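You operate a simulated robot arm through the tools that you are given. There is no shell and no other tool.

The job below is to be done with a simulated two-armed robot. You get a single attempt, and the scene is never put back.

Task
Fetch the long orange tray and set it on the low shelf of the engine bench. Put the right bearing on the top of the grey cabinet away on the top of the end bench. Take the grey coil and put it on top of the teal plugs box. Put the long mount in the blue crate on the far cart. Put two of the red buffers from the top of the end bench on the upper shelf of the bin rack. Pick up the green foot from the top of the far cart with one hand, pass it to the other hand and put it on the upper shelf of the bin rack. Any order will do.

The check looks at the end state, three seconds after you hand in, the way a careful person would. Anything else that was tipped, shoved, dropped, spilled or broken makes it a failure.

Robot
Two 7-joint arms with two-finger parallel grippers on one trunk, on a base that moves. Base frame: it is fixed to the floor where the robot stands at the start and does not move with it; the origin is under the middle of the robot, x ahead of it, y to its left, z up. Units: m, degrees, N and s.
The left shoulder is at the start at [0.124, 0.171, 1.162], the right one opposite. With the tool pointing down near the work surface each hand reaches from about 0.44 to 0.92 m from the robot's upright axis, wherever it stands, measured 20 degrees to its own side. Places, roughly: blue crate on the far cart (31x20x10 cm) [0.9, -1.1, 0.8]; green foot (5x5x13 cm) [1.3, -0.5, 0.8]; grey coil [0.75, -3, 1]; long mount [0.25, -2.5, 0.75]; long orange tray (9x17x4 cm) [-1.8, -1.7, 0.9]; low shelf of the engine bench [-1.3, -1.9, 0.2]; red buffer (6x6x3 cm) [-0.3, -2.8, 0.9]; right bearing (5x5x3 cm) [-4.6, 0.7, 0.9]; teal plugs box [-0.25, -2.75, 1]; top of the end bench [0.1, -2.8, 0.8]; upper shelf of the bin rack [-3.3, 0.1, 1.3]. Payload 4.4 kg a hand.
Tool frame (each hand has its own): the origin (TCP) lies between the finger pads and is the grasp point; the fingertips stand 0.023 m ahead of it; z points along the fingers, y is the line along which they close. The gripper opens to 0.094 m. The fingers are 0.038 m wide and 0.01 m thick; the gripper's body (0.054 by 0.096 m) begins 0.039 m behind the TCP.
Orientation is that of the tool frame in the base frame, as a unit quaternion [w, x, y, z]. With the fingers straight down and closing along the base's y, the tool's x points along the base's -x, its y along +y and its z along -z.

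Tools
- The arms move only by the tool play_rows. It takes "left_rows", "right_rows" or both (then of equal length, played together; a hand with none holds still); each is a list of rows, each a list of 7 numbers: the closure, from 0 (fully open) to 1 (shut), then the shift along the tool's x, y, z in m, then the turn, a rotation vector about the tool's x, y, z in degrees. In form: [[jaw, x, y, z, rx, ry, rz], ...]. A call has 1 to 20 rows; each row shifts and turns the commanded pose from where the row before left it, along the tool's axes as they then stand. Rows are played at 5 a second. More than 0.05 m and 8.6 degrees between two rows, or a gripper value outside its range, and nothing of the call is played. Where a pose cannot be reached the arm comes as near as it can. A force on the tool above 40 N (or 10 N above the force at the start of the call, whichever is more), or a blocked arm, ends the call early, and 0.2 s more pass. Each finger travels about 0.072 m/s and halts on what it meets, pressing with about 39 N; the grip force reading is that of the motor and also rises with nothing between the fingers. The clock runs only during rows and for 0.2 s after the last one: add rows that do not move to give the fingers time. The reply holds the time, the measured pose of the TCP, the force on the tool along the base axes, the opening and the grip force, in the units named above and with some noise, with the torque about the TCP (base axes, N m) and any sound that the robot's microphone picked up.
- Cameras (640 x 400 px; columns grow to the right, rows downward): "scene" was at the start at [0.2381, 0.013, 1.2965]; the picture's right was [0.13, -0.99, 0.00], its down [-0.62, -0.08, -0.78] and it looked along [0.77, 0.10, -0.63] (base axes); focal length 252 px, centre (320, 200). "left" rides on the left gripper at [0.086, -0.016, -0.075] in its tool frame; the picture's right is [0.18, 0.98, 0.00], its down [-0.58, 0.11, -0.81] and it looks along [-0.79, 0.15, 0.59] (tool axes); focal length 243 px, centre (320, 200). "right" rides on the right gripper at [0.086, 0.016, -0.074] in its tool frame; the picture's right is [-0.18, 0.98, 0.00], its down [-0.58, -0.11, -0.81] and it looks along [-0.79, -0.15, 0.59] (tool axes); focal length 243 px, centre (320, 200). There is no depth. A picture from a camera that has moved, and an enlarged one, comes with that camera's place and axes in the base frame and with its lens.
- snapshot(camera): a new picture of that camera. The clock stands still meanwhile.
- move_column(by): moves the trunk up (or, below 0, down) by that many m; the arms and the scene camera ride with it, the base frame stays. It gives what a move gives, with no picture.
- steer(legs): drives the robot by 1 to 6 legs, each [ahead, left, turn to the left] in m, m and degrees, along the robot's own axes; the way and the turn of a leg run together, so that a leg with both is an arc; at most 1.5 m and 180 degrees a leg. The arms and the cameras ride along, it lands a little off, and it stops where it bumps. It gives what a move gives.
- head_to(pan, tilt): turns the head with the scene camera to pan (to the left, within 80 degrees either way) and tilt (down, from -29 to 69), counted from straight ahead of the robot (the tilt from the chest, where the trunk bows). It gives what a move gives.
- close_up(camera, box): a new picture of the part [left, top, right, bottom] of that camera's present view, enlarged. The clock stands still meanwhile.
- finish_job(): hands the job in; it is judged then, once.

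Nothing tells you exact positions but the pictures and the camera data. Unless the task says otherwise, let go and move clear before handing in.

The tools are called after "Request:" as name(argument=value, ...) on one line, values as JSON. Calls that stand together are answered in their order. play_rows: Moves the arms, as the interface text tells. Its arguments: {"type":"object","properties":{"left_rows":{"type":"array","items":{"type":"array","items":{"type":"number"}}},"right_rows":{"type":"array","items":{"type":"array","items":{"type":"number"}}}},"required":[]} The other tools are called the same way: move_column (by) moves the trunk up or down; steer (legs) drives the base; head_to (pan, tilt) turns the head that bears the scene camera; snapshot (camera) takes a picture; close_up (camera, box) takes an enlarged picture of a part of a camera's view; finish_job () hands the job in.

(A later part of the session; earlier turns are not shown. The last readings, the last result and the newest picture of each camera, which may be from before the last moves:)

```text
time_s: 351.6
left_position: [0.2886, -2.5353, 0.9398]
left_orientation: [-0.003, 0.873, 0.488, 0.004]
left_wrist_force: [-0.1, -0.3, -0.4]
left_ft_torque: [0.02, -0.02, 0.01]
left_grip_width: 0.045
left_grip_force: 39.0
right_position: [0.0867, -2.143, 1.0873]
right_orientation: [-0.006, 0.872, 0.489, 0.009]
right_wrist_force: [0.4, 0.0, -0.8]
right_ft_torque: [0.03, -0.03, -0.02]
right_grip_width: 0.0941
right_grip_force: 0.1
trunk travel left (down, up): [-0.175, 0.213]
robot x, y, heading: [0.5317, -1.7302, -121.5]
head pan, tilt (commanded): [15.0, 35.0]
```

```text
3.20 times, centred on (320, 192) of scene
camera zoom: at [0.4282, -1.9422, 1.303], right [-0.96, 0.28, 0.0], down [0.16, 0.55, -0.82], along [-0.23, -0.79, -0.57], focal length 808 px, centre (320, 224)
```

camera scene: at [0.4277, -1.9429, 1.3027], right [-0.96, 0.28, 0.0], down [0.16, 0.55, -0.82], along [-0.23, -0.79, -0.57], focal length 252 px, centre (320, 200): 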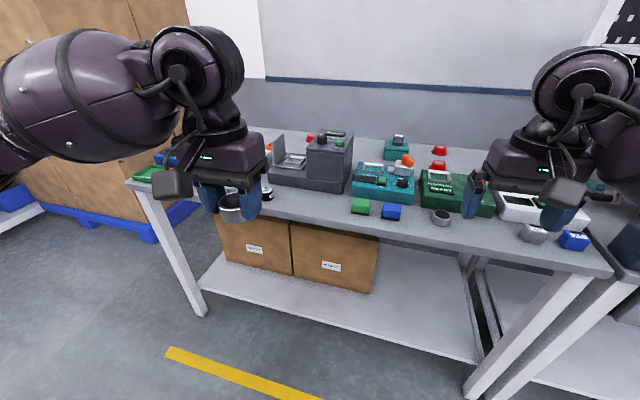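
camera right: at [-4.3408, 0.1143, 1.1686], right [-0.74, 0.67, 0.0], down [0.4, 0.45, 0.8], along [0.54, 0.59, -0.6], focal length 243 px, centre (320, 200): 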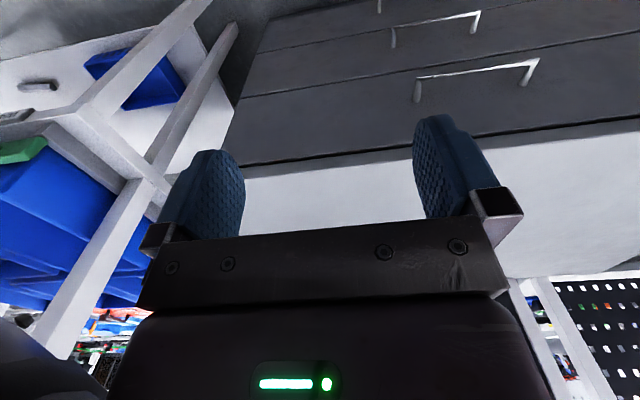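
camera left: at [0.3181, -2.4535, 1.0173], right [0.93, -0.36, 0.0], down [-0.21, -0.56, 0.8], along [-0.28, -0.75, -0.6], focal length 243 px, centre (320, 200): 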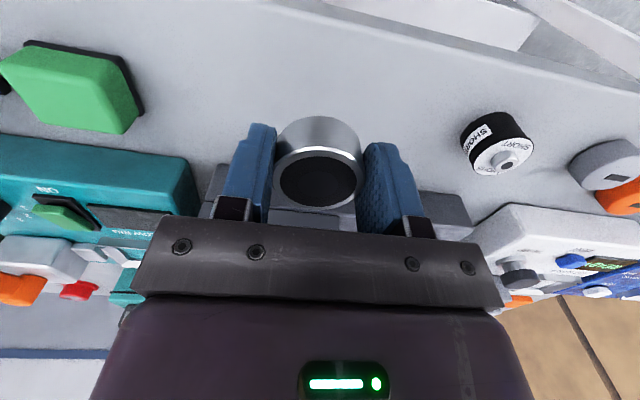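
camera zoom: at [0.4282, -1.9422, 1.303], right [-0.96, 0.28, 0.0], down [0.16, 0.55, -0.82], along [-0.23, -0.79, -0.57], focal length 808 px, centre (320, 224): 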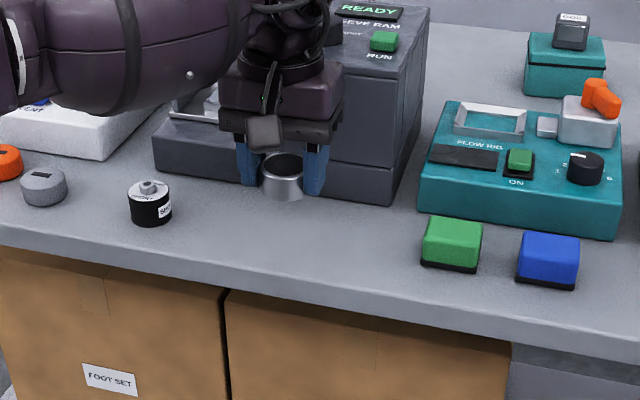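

Request:
play_rows(left_rows=[[0.95, 0, 0, 0.025, 0, 0, 0], [0.95, 0, 0, 0.02, 0, 0, 0], [0.95, 0, 0, 0.006, 0, 0, 0], [0.95, 0, 0, 0.004, 0, 0, 0], [0.95, 0, 0, 0, 0, 0, 0]])

Request:
close_up(camera="scene", box=[220, 130, 420, 255])

```text
time_s: 352.8
left_position: [0.2879, -2.5358, 0.8841]
left_orientation: [-0.003, 0.872, 0.489, 0.005]
left_wrist_force: [-0.1, 0.1, -0.9]
left_ft_torque: [-0.01, 0.04, 0.01]
left_grip_width: 0.0451
left_grip_force: 38.7
right_position: [0.0876, -2.1425, 1.0868]
right_orientation: [-0.007, 0.872, 0.489, 0.01]
right_wrist_force: [-0.1, 0.2, -0.1]
right_ft_torque: [0.03, -0.01, 0.01]
right_grip_width: 0.0942
right_grip_force: 0.1
trunk travel left (down, up): [-0.175, 0.213]
robot x, y, heading: [0.5241, -1.7272, -121.3]
head pan, tilt (commanded): [15.0, 35.0]
```

```text
3.20 times, centred on (320, 192) of scene
camera zoom: at [0.4278, -1.9428, 1.3027], right [-0.96, 0.28, 0.0], down [0.16, 0.55, -0.82], along [-0.23, -0.79, -0.57], focal length 808 px, centre (320, 224)
```

zoom: 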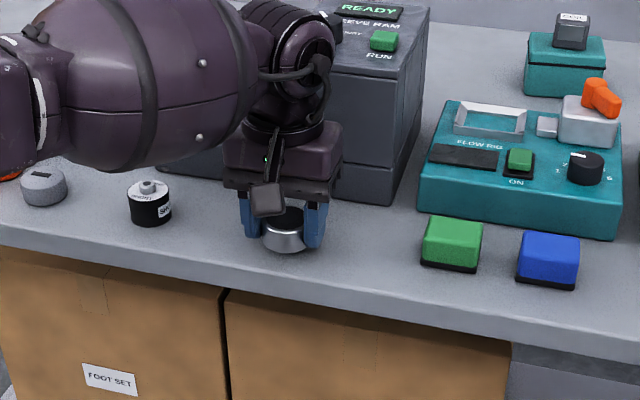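

Request:
play_rows(left_rows=[[0.95, 0, 0, 0.003, 0, 0, 0], [0.95, 0, 0, 0.003, 0, 0, 0], [0.95, 0, 0, 0, 0, 0, 0]])

```text
time_s: 353.6
left_position: [0.2882, -2.5355, 0.8781]
left_orientation: [-0.004, 0.872, 0.489, 0.005]
left_wrist_force: [-0.2, -0.2, -0.9]
left_ft_torque: [-0.01, 0.0, 0.01]
left_grip_width: 0.0447
left_grip_force: 39.2
right_position: [0.0869, -2.1428, 1.0863]
right_orientation: [-0.007, 0.873, 0.488, 0.009]
right_wrist_force: [0.5, 0.1, -0.2]
right_ft_torque: [0.02, -0.01, -0.03]
right_grip_width: 0.0942
right_grip_force: 0.0
trunk travel left (down, up): [-0.175, 0.213]
robot x, y, heading: [0.5319, -1.7308, -121.1]
head pan, tilt (commanded): [15.0, 35.0]
```

Request:
play_rows(left_rows=[[0.95, 0, 0, 0.002, 0, 0, 0], [0.95, 0, 0, 0.002, 0, 0, 0], [0.95, 0, 0, 0.002, 0, 0, 0], [0.95, 0, 0, 0, 0, 0, 0]])

```text
time_s: 354.6
left_position: [0.2878, -2.5348, 0.8773]
left_orientation: [-0.003, 0.872, 0.49, 0.003]
left_wrist_force: [-0.4, -3.4, 16.0]
left_ft_torque: [0.0, -0.19, 0.0]
left_grip_width: 0.0449
left_grip_force: 39.3
right_position: [0.0872, -2.1417, 1.087]
right_orientation: [-0.006, 0.873, 0.488, 0.007]
right_wrist_force: [0.7, -0.5, -0.2]
right_ft_torque: [0.01, 0.0, -0.01]
right_grip_width: 0.0939
right_grip_force: 0.0
trunk travel left (down, up): [-0.175, 0.213]
robot x, y, heading: [0.5314, -1.7276, -121.2]
head pan, tilt (commanded): [15.0, 35.0]
```

The bearing rests on the bench (16 N). Easing up slightly and releasing.

Request:
play_rows(left_rows=[[0.95, 0, 0, -0.003, 0, 0, 0], [0.7, 0, 0, 0, 0, 0, 0], [0.5, 0, 0, 0, 0, 0, 0], [0.4, 0, 0, 0, 0, 0, 0], [0.3, 0, 0, 0, 0, 0, 0], [0.3, 0, 0, 0, 0, 0, 0], [0.3, 0, 0, -0.02, 0, 0, 0], [0.3, 0, 0, -0.04, 0, 0, 0], [0.3, 0, 0, -0.04, 0, 0, 0], [0.3, 0, 0, -0.04, 0, 0, 0], [0.3, 0, 0, -0.04, 0, 0, 0], [0.3, 0, 0, -0.04, 0, 0, 0]])

Request:
close_up(camera="scene", box=[220, 130, 420, 255])

```text
time_s: 357.2
left_position: [0.2856, -2.5382, 1.0975]
left_orientation: [-0.003, 0.872, 0.489, 0.004]
left_wrist_force: [0.3, 0.4, -0.8]
left_ft_torque: [-0.01, 0.0, -0.01]
left_grip_width: 0.0658
left_grip_force: 0.0
right_position: [0.0881, -2.1418, 1.0873]
right_orientation: [-0.006, 0.873, 0.488, 0.008]
right_wrist_force: [0.1, 0.0, 0.1]
right_ft_torque: [0.01, -0.03, 0.0]
right_grip_width: 0.0942
right_grip_force: 0.1
trunk travel left (down, up): [-0.175, 0.213]
robot x, y, heading: [0.5338, -1.7314, -121.2]
head pan, tilt (commanded): [15.0, 35.0]
```

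```text
3.20 times, centred on (320, 192) of scene
camera zoom: at [0.428, -1.9418, 1.303], right [-0.96, 0.28, 0.0], down [0.16, 0.55, -0.82], along [-0.23, -0.79, -0.57], focal length 808 px, centre (320, 224)
```

zoom: 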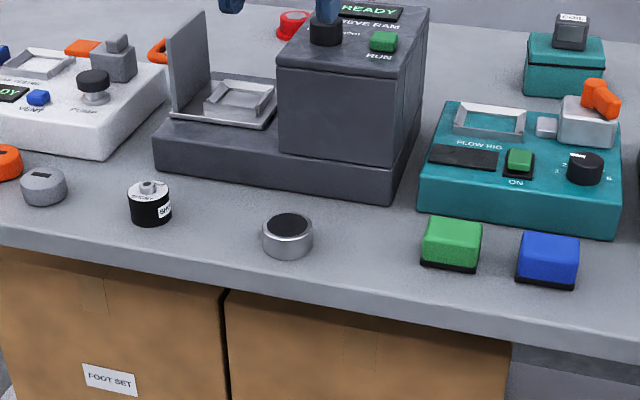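

The bearing is placed. Next, two red buffers: the near one (≈(-0.239,-2.635)) with the left hand and the one behind it (≈(-0.342,-2.760)) with the right. I retract the left hand, park the right hand outward, and drive closer.

Request:
play_rows(left_rows=[[0, 0.04, 0, 0, 0, 0, 0], [0, 0.04, 0, 0, 0, 0, 0], [0, 0.04, 0, 0, 0, 0, 0], [0, 0.04, 0, 0, 0, 0, 0], [0, 0.04, 0, 0, 0, 0, 0], [0, 0.04, 0, 0, 0, 0, 0], [0, 0.04, 0, 0, 0, 0, 0], [0, 0.04, 0, 0, 0, 0, 0]], right_rows=[[0, 0.02, -0.025, -0.02, 0, 0, 0], [0, 0.02, -0.025, -0.02, 0, 0, 0], [0, 0.02, -0.025, -0.02, 0, 0, 0], [0, 0.01, -0.025, 0, 0, 0, 0], [0, 0, 0, 0, 0, 0, 0], [0, 0, 0, 0, 0, 0, 0], [0, 0, 0, 0, 0, 0, 0], [0, 0, 0, 0, 0, 0, 0]])

Request:
steer(legs=[[0, -0.17, -1], [0.42, 0, 0]])

Request:
head_to(pan=0, tilt=35)

Request:
snapshot(camera="scene")

Request:
snapshot(camera="left")

```text
time_s: 359.0
left_position: [0.4541, -2.2663, 1.101]
left_orientation: [-0.003, 0.872, 0.489, 0.006]
left_wrist_force: [-0.7, 0.3, -0.2]
left_ft_torque: [-0.02, 0.05, 0.01]
left_grip_width: 0.0937
left_grip_force: 0.0
right_position: [0.0377, -2.0329, 1.1484]
right_orientation: [-0.006, 0.873, 0.488, 0.008]
right_wrist_force: [0.6, 0.4, 0.4]
right_ft_torque: [0.0, 0.0, 0.02]
right_grip_width: 0.094
right_grip_force: 0.1
trunk travel left (down, up): [-0.175, 0.213]
robot x, y, heading: [0.5297, -1.7258, -121.4]
head pan, tilt (commanded): [15.0, 35.0]
```

```text
time_s: 363.3
left_position: [0.0781, -2.5279, 1.1012]
left_orientation: [-0.003, 0.876, 0.482, 0.006]
left_wrist_force: [0.6, -0.1, -0.2]
left_ft_torque: [-0.03, 0.02, 0.03]
left_grip_width: 0.0942
left_grip_force: 0.0
right_position: [-0.3326, -2.2888, 1.1492]
right_orientation: [-0.006, 0.876, 0.482, 0.009]
right_wrist_force: [-0.2, 0.1, 0.1]
right_ft_torque: [0.01, 0.0, -0.01]
right_grip_width: 0.0937
right_grip_force: 0.1
trunk travel left (down, up): [-0.175, 0.213]
robot x, y, heading: [0.1682, -1.9939, -122.2]
head pan, tilt (commanded): [15.0, 35.0]
```

```text
time_s: 364.1
left_position: [0.0789, -2.527, 1.1005]
left_orientation: [-0.003, 0.876, 0.482, 0.005]
left_wrist_force: [0.2, 0.1, -0.9]
left_ft_torque: [-0.02, 0.0, 0.0]
left_grip_width: 0.094
left_grip_force: 0.1
right_position: [-0.3322, -2.2867, 1.1482]
right_orientation: [-0.007, 0.876, 0.482, 0.008]
right_wrist_force: [0.1, 0.2, 0.4]
right_ft_torque: [-0.03, 0.03, -0.01]
right_grip_width: 0.0943
right_grip_force: 0.0
trunk travel left (down, up): [-0.175, 0.213]
robot x, y, heading: [0.1626, -1.9916, -122.0]
head pan, tilt (commanded): [0.0, 35.0]
```

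```text
taken
camera scene: at [0.0371, -2.194, 1.3027], right [-0.85, 0.53, 0.0], down [0.3, 0.49, -0.82], along [-0.43, -0.69, -0.57], focal length 252 px, centre (320, 200)
```

scene: 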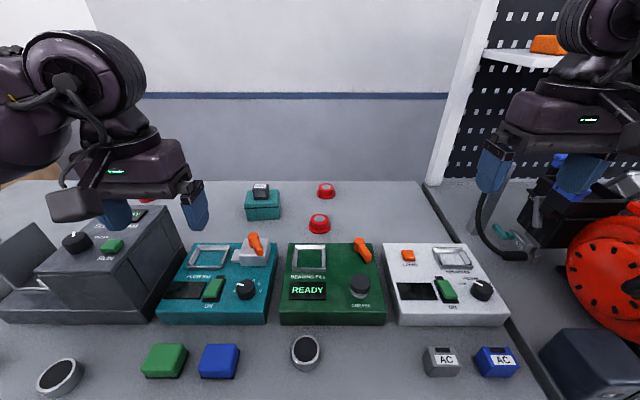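

```text
taken
camera left: at [0.1103, -2.4447, 1.177], right [0.93, -0.37, 0.0], down [-0.22, -0.56, 0.8], along [-0.29, -0.74, -0.6], focal length 243 px, centre (320, 200)
```

left: 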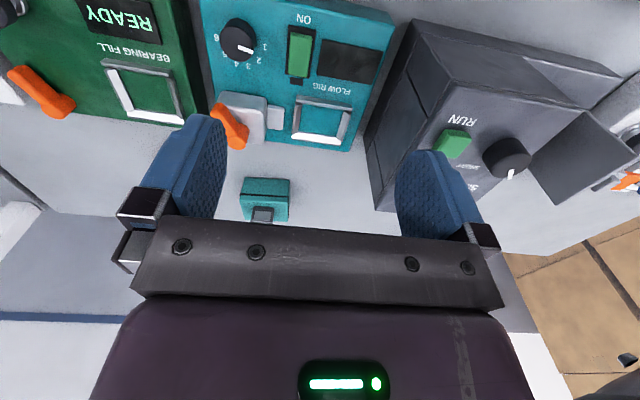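

Request:
close_up(camera="scene", box=[240, 170, 368, 250])

Request:
snapshot(camera="right")

```text
5.00 times, centred on (304, 210) of scene
camera zoom: at [0.0371, -2.194, 1.3027], right [-0.85, 0.53, 0.0], down [0.3, 0.49, -0.82], along [-0.43, -0.69, -0.57], focal length 1262 px, centre (400, 150)
```

zoom: 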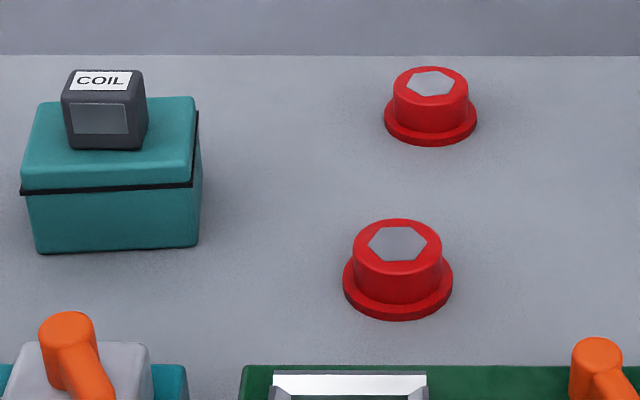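

```text
taken
camera right: at [-0.2749, -2.2257, 1.2253], right [0.73, -0.68, -0.01], down [-0.41, -0.45, 0.79], along [-0.54, -0.58, -0.61], focal length 243 px, centre (320, 200)
```

right: 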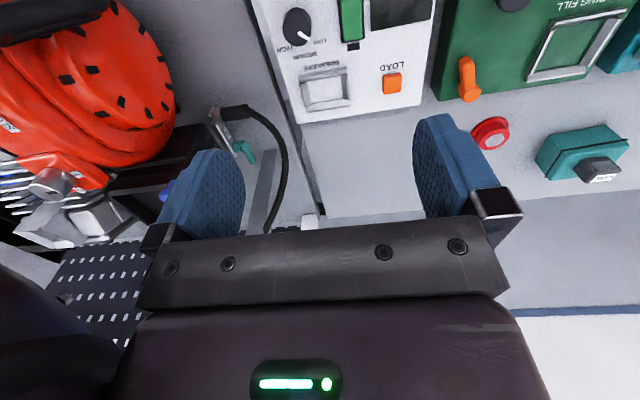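

B1 ≈ (-0.2375, -2.634) and B2 ≈ (-0.340, -2.760), both with a ~4.6 cm upper barrel and a 6 cm flange. Moving the left hand above B1 with a slight 12° tilt.

Request:
play_rows(left_rows=[[0.2, 0, 0, 0, 0, -6, 0], [0.2, 0, 0, 0, 0, -6, 0], [0.2, -0.0315, -0.0265, 0.0067, 0, 0, 0], [0.2, -0.0315, -0.0265, 0.0067, 0, 0, 0], [0.2, -0.0315, -0.0265, 0.0067, 0, 0, 0], [0.2, -0.0315, -0.0265, 0.0067, 0, 0, 0], [0.2, -0.0315, -0.0265, 0.0067, 0, 0, 0], [0.2, -0.0315, -0.0265, 0.0067, 0, 0, 0], [0.2, -0.0315, -0.0265, 0.0067, 0, 0, 0], [0.2, -0.0315, -0.0265, 0.0067, 0, 0, 0], [0.2, 0.0073, 0, 0.0342, 0, 0, 0], [0.2, 0.0073, 0, 0.0342, 0, 0, 0], [0.2, 0.0073, 0, 0.0342, 0, 0, 0], [0.2, 0.0073, 0, 0.0342, 0, 0, 0], [0.2, 0, 0, 0, 0, 0, 0]])

Request:
snapshot(camera="left")

Request:
close_up(camera="scene", box=[220, 130, 420, 255])

```text
time_s: 367.3
left_position: [-0.2376, -2.6298, 0.957]
left_orientation: [0.047, 0.871, 0.48, -0.088]
left_wrist_force: [0.1, 1.1, 0.4]
left_ft_torque: [0.0, 0.02, -0.02]
left_grip_width: 0.0754
left_grip_force: 0.1
right_position: [-0.3327, -2.2877, 1.1496]
right_orientation: [-0.005, 0.877, 0.481, 0.009]
right_wrist_force: [-0.2, 0.2, 0.1]
right_ft_torque: [0.02, 0.01, -0.02]
right_grip_width: 0.0942
right_grip_force: 0.0
trunk travel left (down, up): [-0.175, 0.213]
robot x, y, heading: [0.1619, -1.9959, -122.2]
head pan, tilt (commanded): [0.0, 35.0]
```

```text
taken
camera left: at [-0.1981, -2.535, 1.0145], right [0.93, -0.37, -0.04], down [-0.13, -0.41, 0.91], along [-0.35, -0.83, -0.42], focal length 243 px, centre (320, 200)
```

left: 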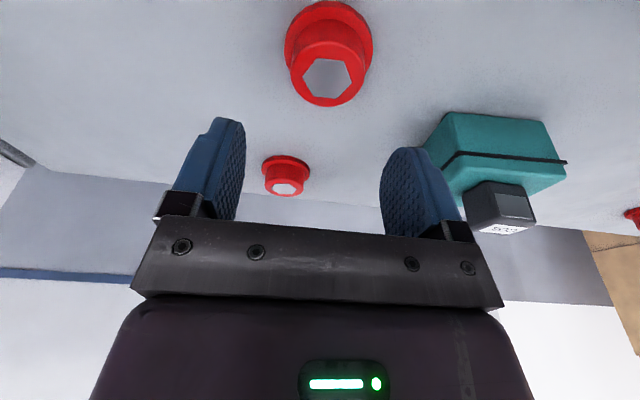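

```text
3.20 times, centred on (320, 192) of scene
camera zoom: at [0.0374, -2.1935, 1.3029], right [-0.85, 0.53, 0.0], down [0.3, 0.49, -0.82], along [-0.44, -0.69, -0.57], focal length 808 px, centre (320, 224)
```

zoom: 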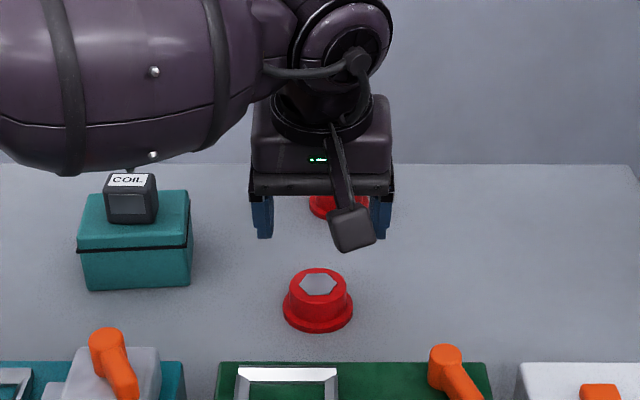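

Aligned within 3 mm. Descending onto B1 and closing.

Request:
play_rows(left_rows=[[0.2, 0.005, 0, 0.0225, 0, 0, 0], [0.2, 0.005, 0, 0.0225, 0, 0, 0], [0.2, 0.0046, 0, 0.0235, 0, 0, 0], [0.2, 0, 0, 0, 0, 0, 0]])

Request:
snapshot(camera="left")

Request:
close_up(camera="scene", box=[220, 130, 420, 255])

```text
time_s: 368.3
left_position: [-0.2368, -2.6297, 0.8885]
left_orientation: [0.049, 0.872, 0.48, -0.087]
left_wrist_force: [-0.5, -0.4, -0.2]
left_ft_torque: [0.0, 0.0, -0.01]
left_grip_width: 0.0753
left_grip_force: 0.1
right_position: [-0.3332, -2.2873, 1.1502]
right_orientation: [-0.007, 0.876, 0.482, 0.008]
right_wrist_force: [0.3, -0.4, 0.3]
right_ft_torque: [0.02, 0.01, -0.03]
right_grip_width: 0.094
right_grip_force: 0.1
trunk travel left (down, up): [-0.175, 0.213]
robot x, y, heading: [0.169, -1.9911, -122.1]
head pan, tilt (commanded): [0.0, 35.0]
```

```text
taken
camera left: at [-0.1977, -2.5348, 0.9447], right [0.93, -0.37, -0.04], down [-0.13, -0.41, 0.91], along [-0.35, -0.83, -0.42], focal length 243 px, centre (320, 200)
```

left: 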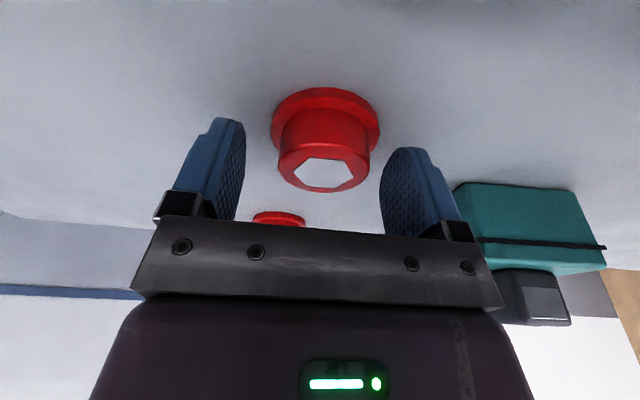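

```text
3.20 times, centred on (320, 192) of scene
camera zoom: at [0.0373, -2.1936, 1.3028], right [-0.85, 0.53, 0.0], down [0.3, 0.49, -0.82], along [-0.44, -0.69, -0.57], focal length 808 px, centre (320, 224)
```

zoom: 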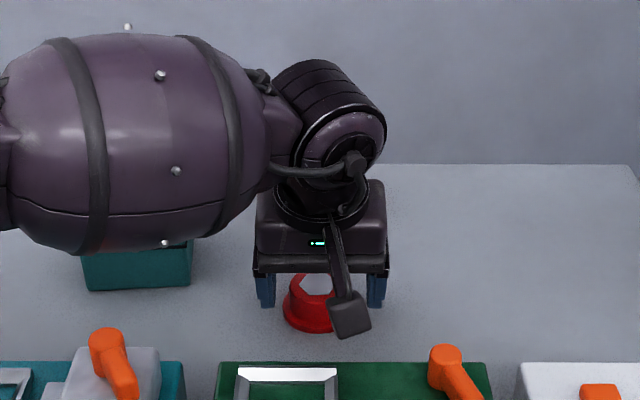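

Request:
play_rows(left_rows=[[0.3, -0.003, 0, 0, 0, 0, 0], [0.4, 0, 0, 0, 0, 0, 0], [0.5, 0, 0, 0, 0, 0, 0], [0.7, 0, 0, 0, 0, 0, 0], [0.95, 0, 0, 0, 0, 0, 0], [0.95, 0, 0, 0, 0, 0, 0]])

Request:
play_rows(left_rows=[[0.95, -0.001, 0, -0.0049, 0, 0, 0], [0.95, -0.0021, 0, -0.0098, 0, 0, 0], [0.95, -0.0021, 0, -0.0098, 0, 0, 0], [0.95, -0.0031, 0, -0.0147, 0, 0, 0], [0.95, 0, 0, 0, 0, 0, 0]])

Request:
snapshot(camera="left")

```text
time_s: 369.7
left_position: [-0.2386, -2.6313, 0.8879]
left_orientation: [0.048, 0.872, 0.48, -0.087]
left_wrist_force: [0.1, -0.3, 0.4]
left_ft_torque: [-0.02, -0.03, 0.01]
left_grip_width: 0.0454
left_grip_force: 39.4
right_position: [-0.333, -2.2879, 1.149]
right_orientation: [-0.006, 0.876, 0.482, 0.009]
right_wrist_force: [0.6, 0.0, 0.2]
right_ft_torque: [-0.02, 0.04, 0.02]
right_grip_width: 0.0939
right_grip_force: 0.1
trunk travel left (down, up): [-0.175, 0.213]
robot x, y, heading: [0.1685, -1.9909, -122.1]
head pan, tilt (commanded): [0.0, 35.0]
```

```text
time_s: 370.9
left_position: [-0.2391, -2.6311, 0.9285]
left_orientation: [0.047, 0.872, 0.48, -0.086]
left_wrist_force: [0.2, -0.1, -0.5]
left_ft_torque: [0.02, 0.01, -0.04]
left_grip_width: 0.0454
left_grip_force: 39.3
right_position: [-0.3332, -2.2872, 1.1486]
right_orientation: [-0.007, 0.876, 0.482, 0.009]
right_wrist_force: [0.1, -0.3, 0.3]
right_ft_torque: [0.01, 0.0, 0.0]
right_grip_width: 0.0939
right_grip_force: 0.1
trunk travel left (down, up): [-0.175, 0.213]
robot x, y, heading: [0.1684, -1.9921, -122.2]
head pan, tilt (commanded): [0.0, 35.0]
```

```text
taken
camera left: at [-0.1995, -2.5372, 0.9851], right [0.93, -0.37, -0.04], down [-0.13, -0.41, 0.9], along [-0.35, -0.83, -0.42], focal length 243 px, centre (320, 200)
```

left: 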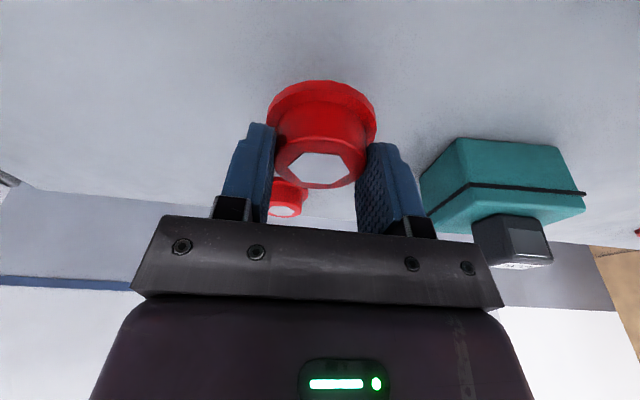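

B1 is held. Raising it and moving the left hand back to its side.

Request:
play_rows(left_rows=[[0.95, -0.0062, 0, -0.0293, 0, 0, 0], [0.95, -0.0062, 0, -0.0293, 0, 0, 0], [0.95, -0.0062, 0, -0.0293, 0, 0, 0], [0.95, -0.0062, 0, -0.0293, 0, 0, 0], [0.95, -0.0062, 0, -0.0293, 0, 0, 0], [0.95, -0.0062, 0, -0.0293, 0, 0, 0], [0.95, 0.0318, 0.026, -0.0068, 0, 0, 0], [0.95, 0.0318, 0.026, -0.0068, 0, 0, 0], [0.95, 0.0318, 0.026, -0.0068, 0, 0, 0], [0.95, 0.0318, 0.026, -0.0068, 0, 0, 0], [0.95, 0.0318, 0.026, -0.0068, 0, 0, 0], [0.95, 0.0318, 0.026, -0.0068, 0, 0, 0], [0.95, 0.0318, 0.026, -0.0068, 0, 0, 0], [0.95, 0.0318, 0.026, -0.0068, 0, 0, 0]])

Request:
close_up(camera="scene", box=[220, 150, 380, 250])

Request:
snapshot(camera="left")

```text
time_s: 373.9
left_position: [0.0765, -2.5245, 1.1129]
left_orientation: [0.047, 0.871, 0.481, -0.087]
left_wrist_force: [0.9, 0.2, -1.0]
left_ft_torque: [0.03, 0.02, 0.01]
left_grip_width: 0.0453
left_grip_force: 39.0
right_position: [-0.3326, -2.2876, 1.1496]
right_orientation: [-0.006, 0.877, 0.481, 0.009]
right_wrist_force: [0.6, 0.1, 0.1]
right_ft_torque: [0.05, 0.02, 0.02]
right_grip_width: 0.0939
right_grip_force: 0.1
trunk travel left (down, up): [-0.175, 0.213]
robot x, y, heading: [0.166, -1.9911, -122.1]
head pan, tilt (commanded): [0.0, 35.0]
```

```text
4.00 times, centred on (300, 200) of scene
camera zoom: at [0.0382, -2.1935, 1.303], right [-0.85, 0.53, 0.0], down [0.3, 0.49, -0.82], along [-0.44, -0.69, -0.57], focal length 1010 px, centre (400, 200)
```

zoom: 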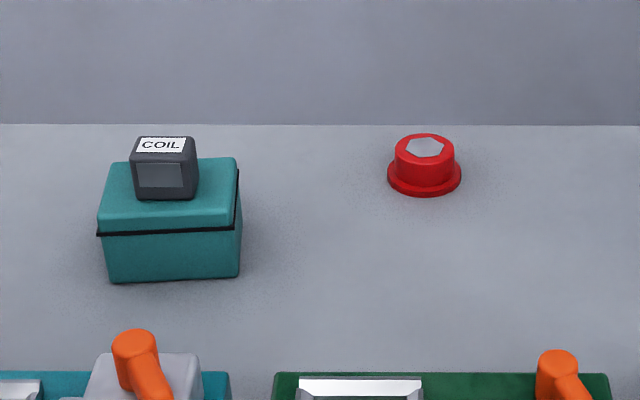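

```text
taken
camera left: at [0.1158, -2.4298, 1.17], right [0.93, -0.37, -0.04], down [-0.13, -0.41, 0.91], along [-0.35, -0.83, -0.42], focal length 243 px, centre (320, 200)
```

left: 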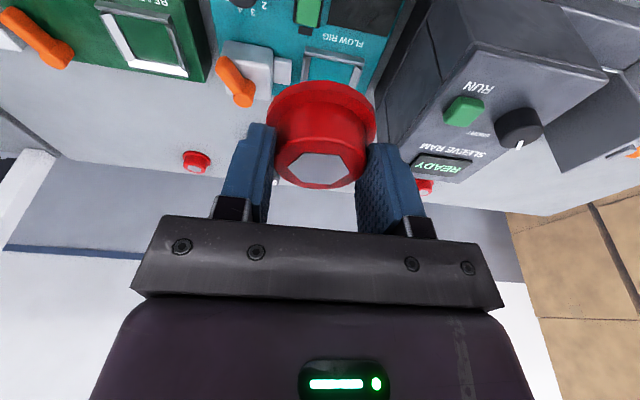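

B1 is secure in the left hand and the coil is undisturbed. For B2 I shift the base left and slightly ahead so the right arm stays clear of the machine on the neighbouring bench.

Request:
play_rows(left_rows=[[0.95, -0.0083, 0, -0.039, 0, 0, 0], [0.95, 0, 0, 0, 0, 0, 0]])

Request:
steer(legs=[[0, 0.15, 0], [0.03, 0, 0]])

Request:
play_rows(right_rows=[[0.2, 0, 0, 0, 0, -7.5, 0], [0.2, 0, 0, 0, 0, -7.5, 0], [0.2, 0, 0, 0, 0, -7.5, 0], [0.2, 0, 0, 0, 0, -7.5, 0], [0.2, 0, 0, 0, 0, 0, 0]])

Request:
snapshot(camera="scene")

Request:
snapshot(camera="right")

```text
time_s: 374.5
left_position: [0.0757, -2.526, 1.151]
left_orientation: [0.046, 0.872, 0.48, -0.087]
left_wrist_force: [-0.6, -0.3, -0.9]
left_ft_torque: [-0.01, 0.02, -0.02]
left_grip_width: 0.0454
left_grip_force: 38.9
right_position: [-0.3329, -2.2882, 1.1484]
right_orientation: [-0.007, 0.876, 0.482, 0.008]
right_wrist_force: [0.0, -0.6, -0.4]
right_ft_torque: [0.01, 0.02, -0.01]
right_grip_width: 0.0941
right_grip_force: 0.0
trunk travel left (down, up): [-0.175, 0.213]
robot x, y, heading: [0.1618, -1.9923, -122.3]
head pan, tilt (commanded): [0.0, 35.0]
```

```text
time_s: 376.9
left_position: [0.1859, -2.6305, 1.1519]
left_orientation: [0.047, 0.872, 0.48, -0.087]
left_wrist_force: [0.9, 0.0, -1.0]
left_ft_torque: [0.01, 0.01, -0.02]
left_grip_width: 0.0453
left_grip_force: 39.2
right_position: [-0.2226, -2.3925, 1.149]
right_orientation: [-0.007, 0.876, 0.481, 0.008]
right_wrist_force: [-0.9, -0.6, 0.0]
right_ft_torque: [0.03, 0.01, -0.02]
right_grip_width: 0.094
right_grip_force: 0.0
trunk travel left (down, up): [-0.175, 0.213]
robot x, y, heading: [0.2757, -2.095, -122.2]
head pan, tilt (commanded): [0.0, 35.0]
```

```text
time_s: 378.1
left_position: [0.1857, -2.6305, 1.1511]
left_orientation: [0.047, 0.872, 0.479, -0.086]
left_wrist_force: [-0.3, 0.0, 0.6]
left_ft_torque: [-0.01, 0.02, 0.01]
left_grip_width: 0.0455
left_grip_force: 39.0
right_position: [-0.2224, -2.3918, 1.1493]
right_orientation: [0.118, 0.849, 0.466, -0.219]
right_wrist_force: [-0.8, -0.6, -0.7]
right_ft_torque: [-0.03, 0.01, 0.0]
right_grip_width: 0.0754
right_grip_force: 0.1
trunk travel left (down, up): [-0.175, 0.213]
robot x, y, heading: [0.2728, -2.0969, -122.3]
head pan, tilt (commanded): [0.0, 35.0]
```

```text
taken
camera scene: at [0.1478, -2.2991, 1.3025], right [-0.85, 0.53, 0.0], down [0.31, 0.49, -0.82], along [-0.44, -0.69, -0.57], focal length 252 px, centre (320, 200)
```

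scene: 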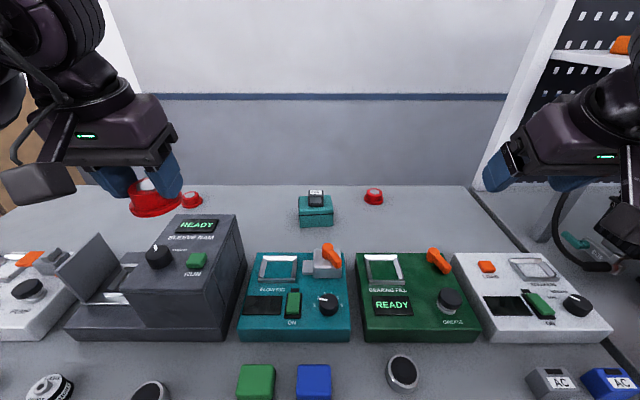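

```text
taken
camera right: at [-0.1497, -2.3078, 1.1724], right [0.74, -0.66, 0.09], down [-0.15, -0.04, 0.99], along [-0.65, -0.75, -0.14], focal length 243 px, centre (320, 200)
```

right: 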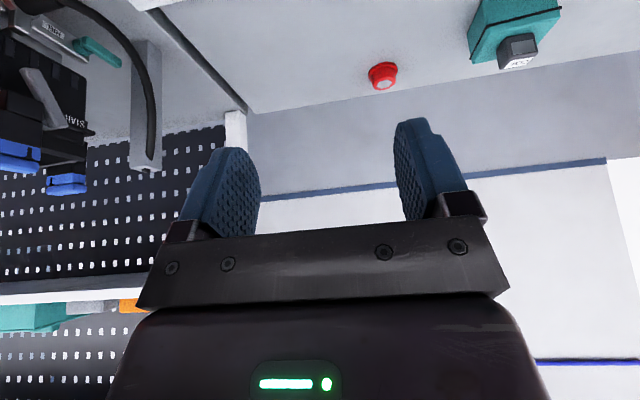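

Request:
close_up(camera="scene", box=[310, 160, 438, 240])

Request:
close_up(camera="right", box=[330, 40, 458, 120])

```text
5.00 times, centred on (374, 200) of scene
camera zoom: at [0.1478, -2.2991, 1.3025], right [-0.85, 0.53, 0.0], down [0.31, 0.49, -0.82], along [-0.44, -0.69, -0.57], focal length 1262 px, centre (50, 200)
```

zoom: 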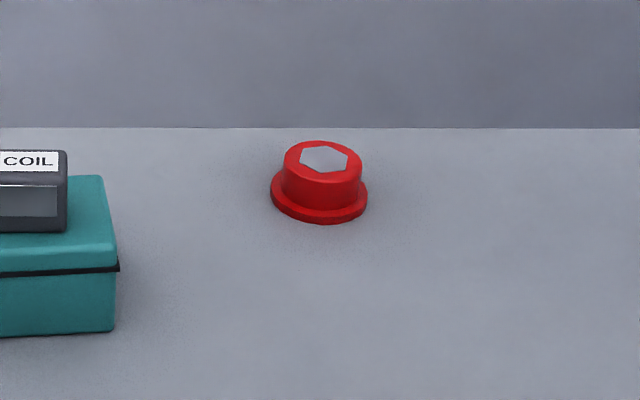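

```text
5.00 times, centred on (394, 80) of right
camera zoom: at [-0.1497, -2.3078, 1.1724], right [0.74, -0.66, 0.09], down [-0.15, -0.04, 0.99], along [-0.65, -0.75, -0.14], focal length 1213 px, centre (-50, 800)
```

zoom: 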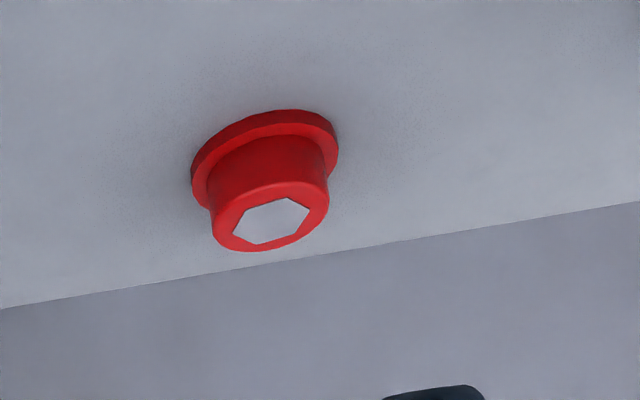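

B2 ≈ (-0.342, -2.7585). Moving the tilted right hand over it.

Request:
play_rows(right_rows=[[0.2, -0.0364, 0.0107, 0.02, 0, 0, 0], [0.2, -0.0364, 0.0107, 0.02, 0, 0, 0], [0.2, -0.0364, 0.0107, 0.02, 0, 0, 0], [0.2, -0.0364, 0.0107, 0.02, 0, 0, 0], [0.2, -0.0364, 0.0107, 0.02, 0, 0, 0], [0.2, -0.0364, 0.0107, 0.02, 0, 0, 0], [0.2, -0.0364, 0.0107, 0.02, 0, 0, 0], [0.2, -0.0364, 0.0107, 0.02, 0, 0, 0], [0.2, -0.0364, 0.0107, 0.02, 0, 0, 0], [0.2, 0.0177, 0, 0.0322, 0, 0, 0], [0.2, 0.0177, 0, 0.0322, 0, 0, 0], [0.2, 0.0177, 0, 0.0322, 0, 0, 0], [0.2, 0, 0, 0, 0, 0, 0]])

Request:
snapshot(camera="right")

Request:
snapshot(camera="scene")

```text
time_s: 380.9
left_position: [0.1867, -2.6303, 1.1543]
left_orientation: [0.047, 0.872, 0.479, -0.088]
left_wrist_force: [-0.5, 0.0, -0.8]
left_ft_torque: [0.02, 0.0, 0.0]
left_grip_width: 0.0454
left_grip_force: 38.5
right_position: [-0.3417, -2.7578, 1.0392]
right_orientation: [0.118, 0.849, 0.467, -0.218]
right_wrist_force: [0.0, 0.1, 0.2]
right_ft_torque: [-0.01, 0.01, 0.04]
right_grip_width: 0.0754
right_grip_force: 0.1
trunk travel left (down, up): [-0.175, 0.213]
robot x, y, heading: [0.276, -2.0959, -122.3]
head pan, tilt (commanded): [0.0, 35.0]
```

```text
taken
camera right: at [-0.2691, -2.6734, 1.0618], right [0.74, -0.66, 0.09], down [-0.15, -0.04, 0.99], along [-0.65, -0.75, -0.14], focal length 243 px, centre (320, 200)
```

right: 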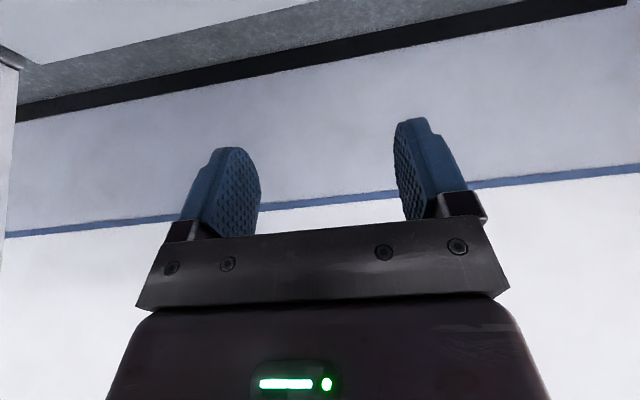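

```text
taken
camera scene: at [0.1484, -2.2985, 1.3029], right [-0.85, 0.53, 0.0], down [0.3, 0.49, -0.82], along [-0.44, -0.69, -0.57], focal length 252 px, centre (320, 200)
```

scene: 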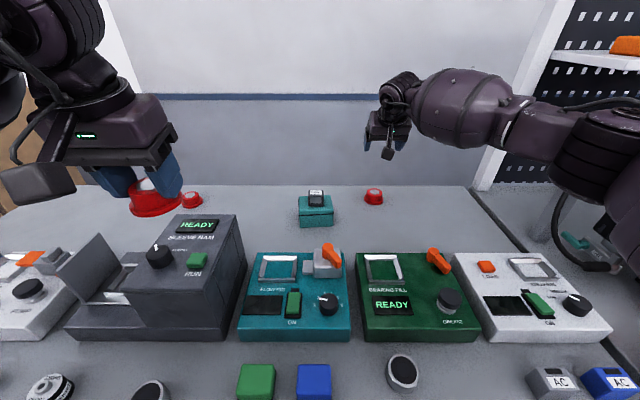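

The right elbow is close to the machine on the neighbouring bench. I'll raise the trunk so the elbows ride higher before descending.

Request:
move_column(by=0.13)

Request:
snapshot(camera="scene")

```text
time_s: 382.4
left_position: [0.1856, -2.6303, 1.28]
left_orientation: [0.047, 0.872, 0.479, -0.087]
left_wrist_force: [0.3, -0.6, -1.0]
left_ft_torque: [0.01, 0.02, -0.04]
left_grip_width: 0.0455
left_grip_force: 39.1
right_position: [-0.3359, -2.7508, 1.2167]
right_orientation: [0.132, 0.842, 0.462, -0.244]
right_wrist_force: [-0.4, -0.4, -0.7]
right_ft_torque: [-0.04, 0.0, 0.01]
right_grip_width: 0.0752
right_grip_force: 0.1
trunk travel left (down, up): [-0.305, 0.083]
robot x, y, heading: [0.275, -2.0976, -122.2]
head pan, tilt (commanded): [0.0, 35.0]
```

```text
taken
camera scene: at [0.1947, -2.2243, 1.4419], right [-0.85, 0.53, 0.0], down [0.31, 0.49, -0.82], along [-0.44, -0.69, -0.57], focal length 252 px, centre (320, 200)
```

scene: 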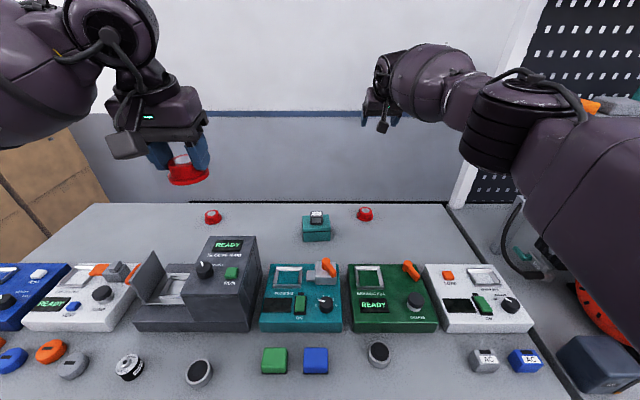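

Raising helps the elbow but costs reach. Better: shift the base further left so the right arm comes in more from the middle. Retracting the right hand first, restoring trunk height, then moving left.

Request:
play_rows(right_rows=[[0.2, 0.0364, -0.004, -0.022, 0, 0, 0], [0.2, 0.0364, -0.004, -0.022, 0, 0, 0], [0.2, 0.0364, -0.004, -0.022, 0, 0, 0], [0.2, 0.0364, -0.004, -0.022, 0, 0, 0], [0.2, 0.0364, -0.004, -0.022, 0, 0, 0], [0.2, 0.0364, -0.004, -0.022, 0, 0, 0], [0.2, 0.0364, -0.004, -0.022, 0, 0, 0], [0.2, 0.0364, -0.004, -0.022, 0, 0, 0], [0.2, 0, 0, 0, 0, 0, 0]])

Request:
move_column(by=-0.11)

Request:
steer(legs=[[0, 0.25, 0]])

Request:
snapshot(camera="scene")

```text
time_s: 384.4
left_position: [0.1861, -2.6313, 1.2815]
left_orientation: [0.047, 0.872, 0.48, -0.086]
left_wrist_force: [0.9, -0.1, -0.7]
left_ft_torque: [0.01, 0.0, -0.01]
left_grip_width: 0.0455
left_grip_force: 39.2
right_position: [-0.1796, -2.4483, 1.2139]
right_orientation: [0.132, 0.842, 0.463, -0.243]
right_wrist_force: [0.7, 0.1, 0.2]
right_ft_torque: [-0.01, -0.01, 0.01]
right_grip_width: 0.0753
right_grip_force: 0.0
trunk travel left (down, up): [-0.305, 0.083]
robot x, y, heading: [0.2772, -2.1002, -122.1]
head pan, tilt (commanded): [0.0, 35.0]
```

```text
time_s: 385.9
left_position: [0.1862, -2.628, 1.1739]
left_orientation: [0.048, 0.872, 0.48, -0.087]
left_wrist_force: [0.2, 0.1, 0.0]
left_ft_torque: [0.0, 0.0, -0.02]
left_grip_width: 0.0455
left_grip_force: 38.9
right_position: [-0.1802, -2.4452, 1.1056]
right_orientation: [0.134, 0.842, 0.462, -0.245]
right_wrist_force: [-0.7, -0.6, 0.5]
right_ft_torque: [0.0, 0.04, -0.02]
right_grip_width: 0.0749
right_grip_force: 0.0
trunk travel left (down, up): [-0.195, 0.193]
robot x, y, heading: [0.2752, -2.0977, -122.2]
head pan, tilt (commanded): [0.0, 35.0]
```

```text
time_s: 388.7
left_position: [0.397, -2.763, 1.171]
left_orientation: [0.047, 0.872, 0.48, -0.087]
left_wrist_force: [1.4, -0.2, -1.2]
left_ft_torque: [0.01, 0.01, 0.02]
left_grip_width: 0.0454
left_grip_force: 38.9
right_position: [0.031, -2.5787, 1.103]
right_orientation: [0.132, 0.842, 0.462, -0.243]
right_wrist_force: [0.3, -0.7, 0.0]
right_ft_torque: [-0.01, 0.0, -0.02]
right_grip_width: 0.0753
right_grip_force: 0.0
trunk travel left (down, up): [-0.195, 0.193]
robot x, y, heading: [0.4863, -2.228, -121.9]
head pan, tilt (commanded): [0.0, 35.0]
```

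```text
taken
camera scene: at [0.3695, -2.4156, 1.325], right [-0.85, 0.53, 0.0], down [0.3, 0.49, -0.82], along [-0.44, -0.69, -0.57], focal length 252 px, centre (320, 200)
```

scene: 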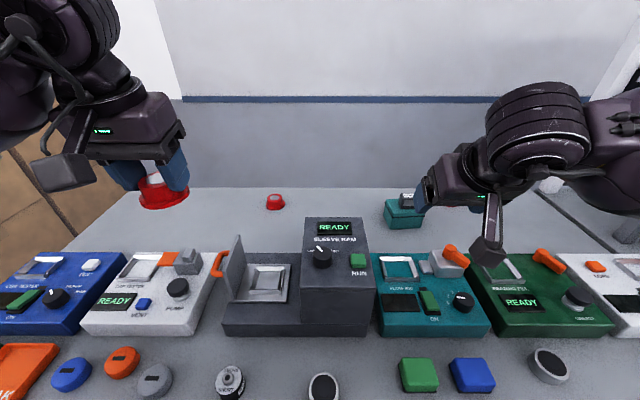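

Now the right hand approaches B2 from the middle, staying high over the coil.

Request:
play_rows(right_rows=[[0.2, -0.0298, -0.0218, 0.0187, 0, 0, 0], [0.2, -0.0298, -0.0218, 0.0187, 0, 0, 0], [0.2, -0.0298, -0.0218, 0.0187, 0, 0, 0], [0.2, -0.0298, -0.0218, 0.0187, 0, 0, 0], [0.2, -0.0298, -0.0218, 0.0187, 0, 0, 0], [0.2, -0.0298, -0.0218, 0.0187, 0, 0, 0], [0.2, -0.0298, -0.0218, 0.0187, 0, 0, 0], [0.2, -0.0298, -0.0218, 0.0187, 0, 0, 0], [0.2, -0.0298, -0.0218, 0.0187, 0, 0, 0], [0.2, -0.0298, -0.0218, 0.0187, 0, 0, 0], [0.2, 0, 0, 0, 0, 0, 0]])

Request:
snapshot(camera="scene")

Request:
snapshot(camera="right")

```text
time_s: 391.1
left_position: [0.3978, -2.7629, 1.1723]
left_orientation: [0.048, 0.872, 0.479, -0.088]
left_wrist_force: [-0.5, 0.2, -1.4]
left_ft_torque: [0.0, -0.01, 0.04]
left_grip_width: 0.0455
left_grip_force: 39.0
right_position: [-0.3443, -2.7586, 1.1048]
right_orientation: [0.133, 0.842, 0.462, -0.244]
right_wrist_force: [0.0, -0.8, -0.6]
right_ft_torque: [-0.02, -0.03, 0.04]
right_grip_width: 0.0751
right_grip_force: 0.1
trunk travel left (down, up): [-0.195, 0.193]
robot x, y, heading: [0.4891, -2.2284, -122.0]
head pan, tilt (commanded): [0.0, 35.0]
```

```text
taken
camera scene: at [0.369, -2.4147, 1.3252], right [-0.85, 0.53, 0.0], down [0.31, 0.49, -0.82], along [-0.44, -0.69, -0.57], focal length 252 px, centre (320, 200)
```

scene: 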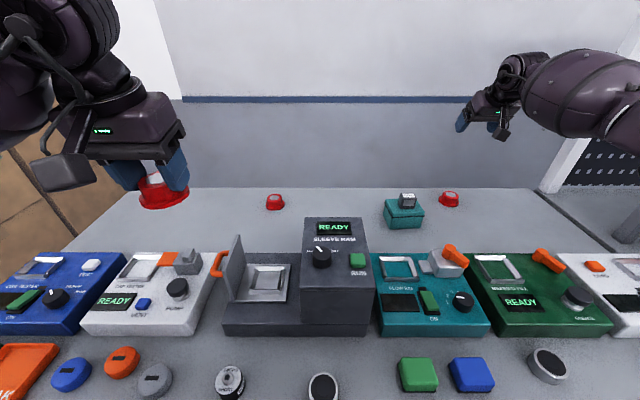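

```text
taken
camera right: at [-0.2715, -2.6729, 1.1215], right [0.75, -0.66, 0.1], down [-0.12, 0.01, 0.99], along [-0.65, -0.75, -0.08], focal length 243 px, centre (320, 200)
```

right: 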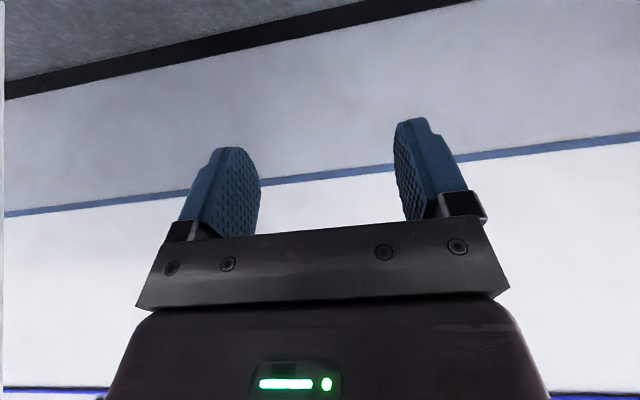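

Request:
head_to(pan=-40, tilt=30)

Request:
snapshot(camera="scene")

```text
time_s: 392.1
left_position: [0.3975, -2.763, 1.1719]
left_orientation: [0.047, 0.872, 0.48, -0.087]
left_wrist_force: [-0.4, 0.0, -1.1]
left_ft_torque: [0.0, -0.02, 0.0]
left_grip_width: 0.0452
left_grip_force: 39.1
right_position: [-0.3427, -2.7598, 1.1034]
right_orientation: [0.132, 0.842, 0.462, -0.244]
right_wrist_force: [0.6, 0.0, 0.4]
right_ft_torque: [0.01, -0.03, -0.03]
right_grip_width: 0.0751
right_grip_force: 0.1
trunk travel left (down, up): [-0.195, 0.193]
robot x, y, heading: [0.4886, -2.2279, -122.3]
head pan, tilt (commanded): [-40.0, 30.0]
```

```text
taken
camera scene: at [0.33, -2.3688, 1.3328], right [-0.31, 0.95, 0.0], down [0.48, 0.15, -0.87], along [-0.82, -0.27, -0.5], focal length 252 px, centre (320, 200)
```

scene: 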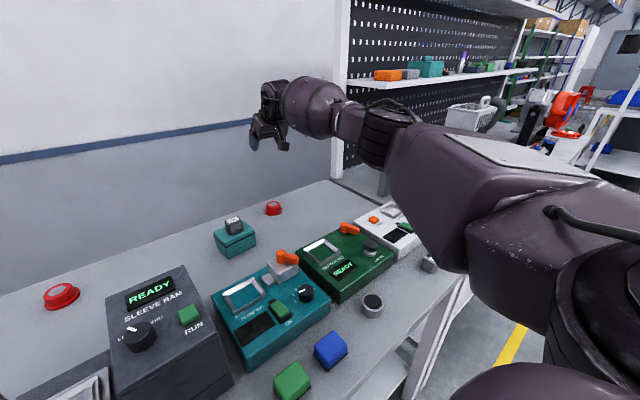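

The elbow is actually well above the bench devices. Descending toward B2.

Request:
play_rows(right_rows=[[0.2, 0.0183, 0, 0.0292, 0, 0, 0], [0.2, 0.0183, 0, 0.0292, 0, 0, 0], [0.2, 0.0183, 0, 0.0292, 0, 0, 0], [0.2, 0.0183, 0, 0.0292, 0, 0, 0], [0.2, 0, 0, 0, 0, 0, 0]])

Request:
snapshot(camera="right")

Request:
snapshot(camera="scene")

```text
time_s: 393.3
left_position: [0.3967, -2.7623, 1.1726]
left_orientation: [0.048, 0.872, 0.48, -0.087]
left_wrist_force: [-0.8, -0.2, 0.0]
left_ft_torque: [-0.04, -0.01, 0.04]
left_grip_width: 0.0454
left_grip_force: 38.8
right_position: [-0.3435, -2.7591, 0.9674]
right_orientation: [0.132, 0.842, 0.462, -0.244]
right_wrist_force: [-0.5, -0.6, 0.0]
right_ft_torque: [-0.02, 0.0, 0.02]
right_grip_width: 0.075
right_grip_force: 0.0
trunk travel left (down, up): [-0.195, 0.193]
robot x, y, heading: [0.4863, -2.2302, -122.1]
head pan, tilt (commanded): [-40.0, 30.0]
```

```text
taken
camera right: at [-0.2706, -2.6736, 0.9832], right [0.75, -0.66, 0.1], down [-0.12, 0.01, 0.99], along [-0.66, -0.75, -0.08], focal length 243 px, centre (320, 200)
```

right: 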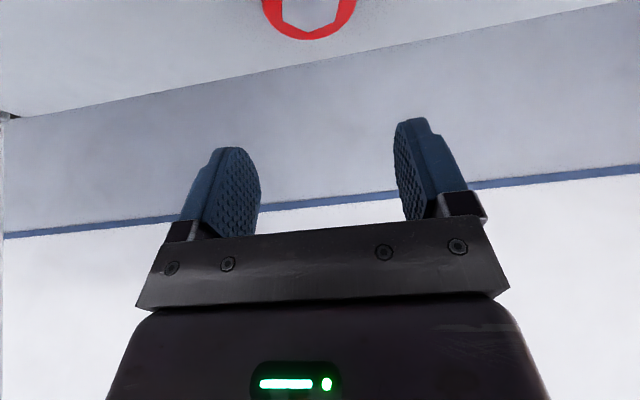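

```text
taken
camera scene: at [0.33, -2.3681, 1.3331], right [-0.31, 0.95, 0.0], down [0.48, 0.15, -0.87], along [-0.82, -0.27, -0.5], focal length 252 px, centre (320, 200)
```

scene: 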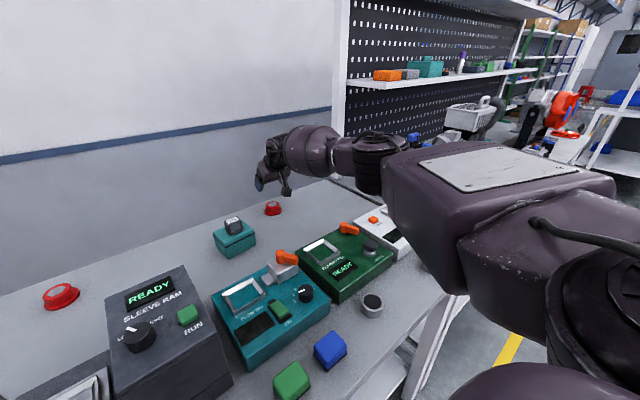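

Aligned. Going down to grip height and closing.

Request:
play_rows(right_rows=[[0.2, 0.0138, 0, 0.022, 0, 0, 0], [0.2, 0.0138, 0, 0.022, 0, 0, 0], [0.2, 0.0138, 0, 0.022, 0, 0, 0], [0.2, 0, 0, 0, 0, 0, 0]])

Request:
snapshot(camera="right")

Request:
close_up(camera="scene", box=[200, 130, 400, 255])

```text
time_s: 394.3
left_position: [0.3971, -2.7627, 1.1729]
left_orientation: [0.048, 0.871, 0.481, -0.087]
left_wrist_force: [-0.2, -0.4, -1.3]
left_ft_torque: [0.0, -0.01, 0.04]
left_grip_width: 0.0452
left_grip_force: 39.0
right_position: [-0.3427, -2.7566, 0.941]
right_orientation: [0.133, 0.842, 0.462, -0.245]
right_wrist_force: [0.7, 0.4, -0.1]
right_ft_torque: [-0.01, 0.02, 0.01]
right_grip_width: 0.0751
right_grip_force: 0.0
right hand out of reach, approached as far as the arm can: row 1, 2, 3
trunk travel left (down, up): [-0.195, 0.193]
robot x, y, heading: [0.4859, -2.2287, -122.1]
head pan, tilt (commanded): [-40.0, 30.0]
```

```text
taken
camera right: at [-0.2693, -2.6708, 0.9577], right [0.74, -0.66, 0.1], down [-0.12, 0.01, 0.99], along [-0.66, -0.75, -0.08], focal length 243 px, centre (320, 200)
```

right: 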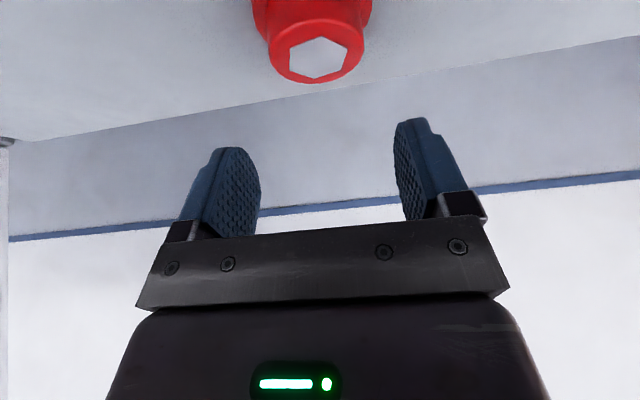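

```text
3.20 times, centred on (300, 192) of scene
camera zoom: at [0.33, -2.3685, 1.3329], right [-0.31, 0.95, 0.0], down [0.48, 0.15, -0.87], along [-0.82, -0.27, -0.5], focal length 808 px, centre (384, 224)
```

zoom: 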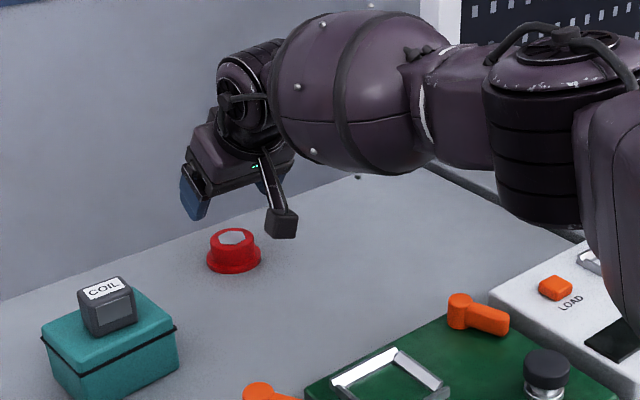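

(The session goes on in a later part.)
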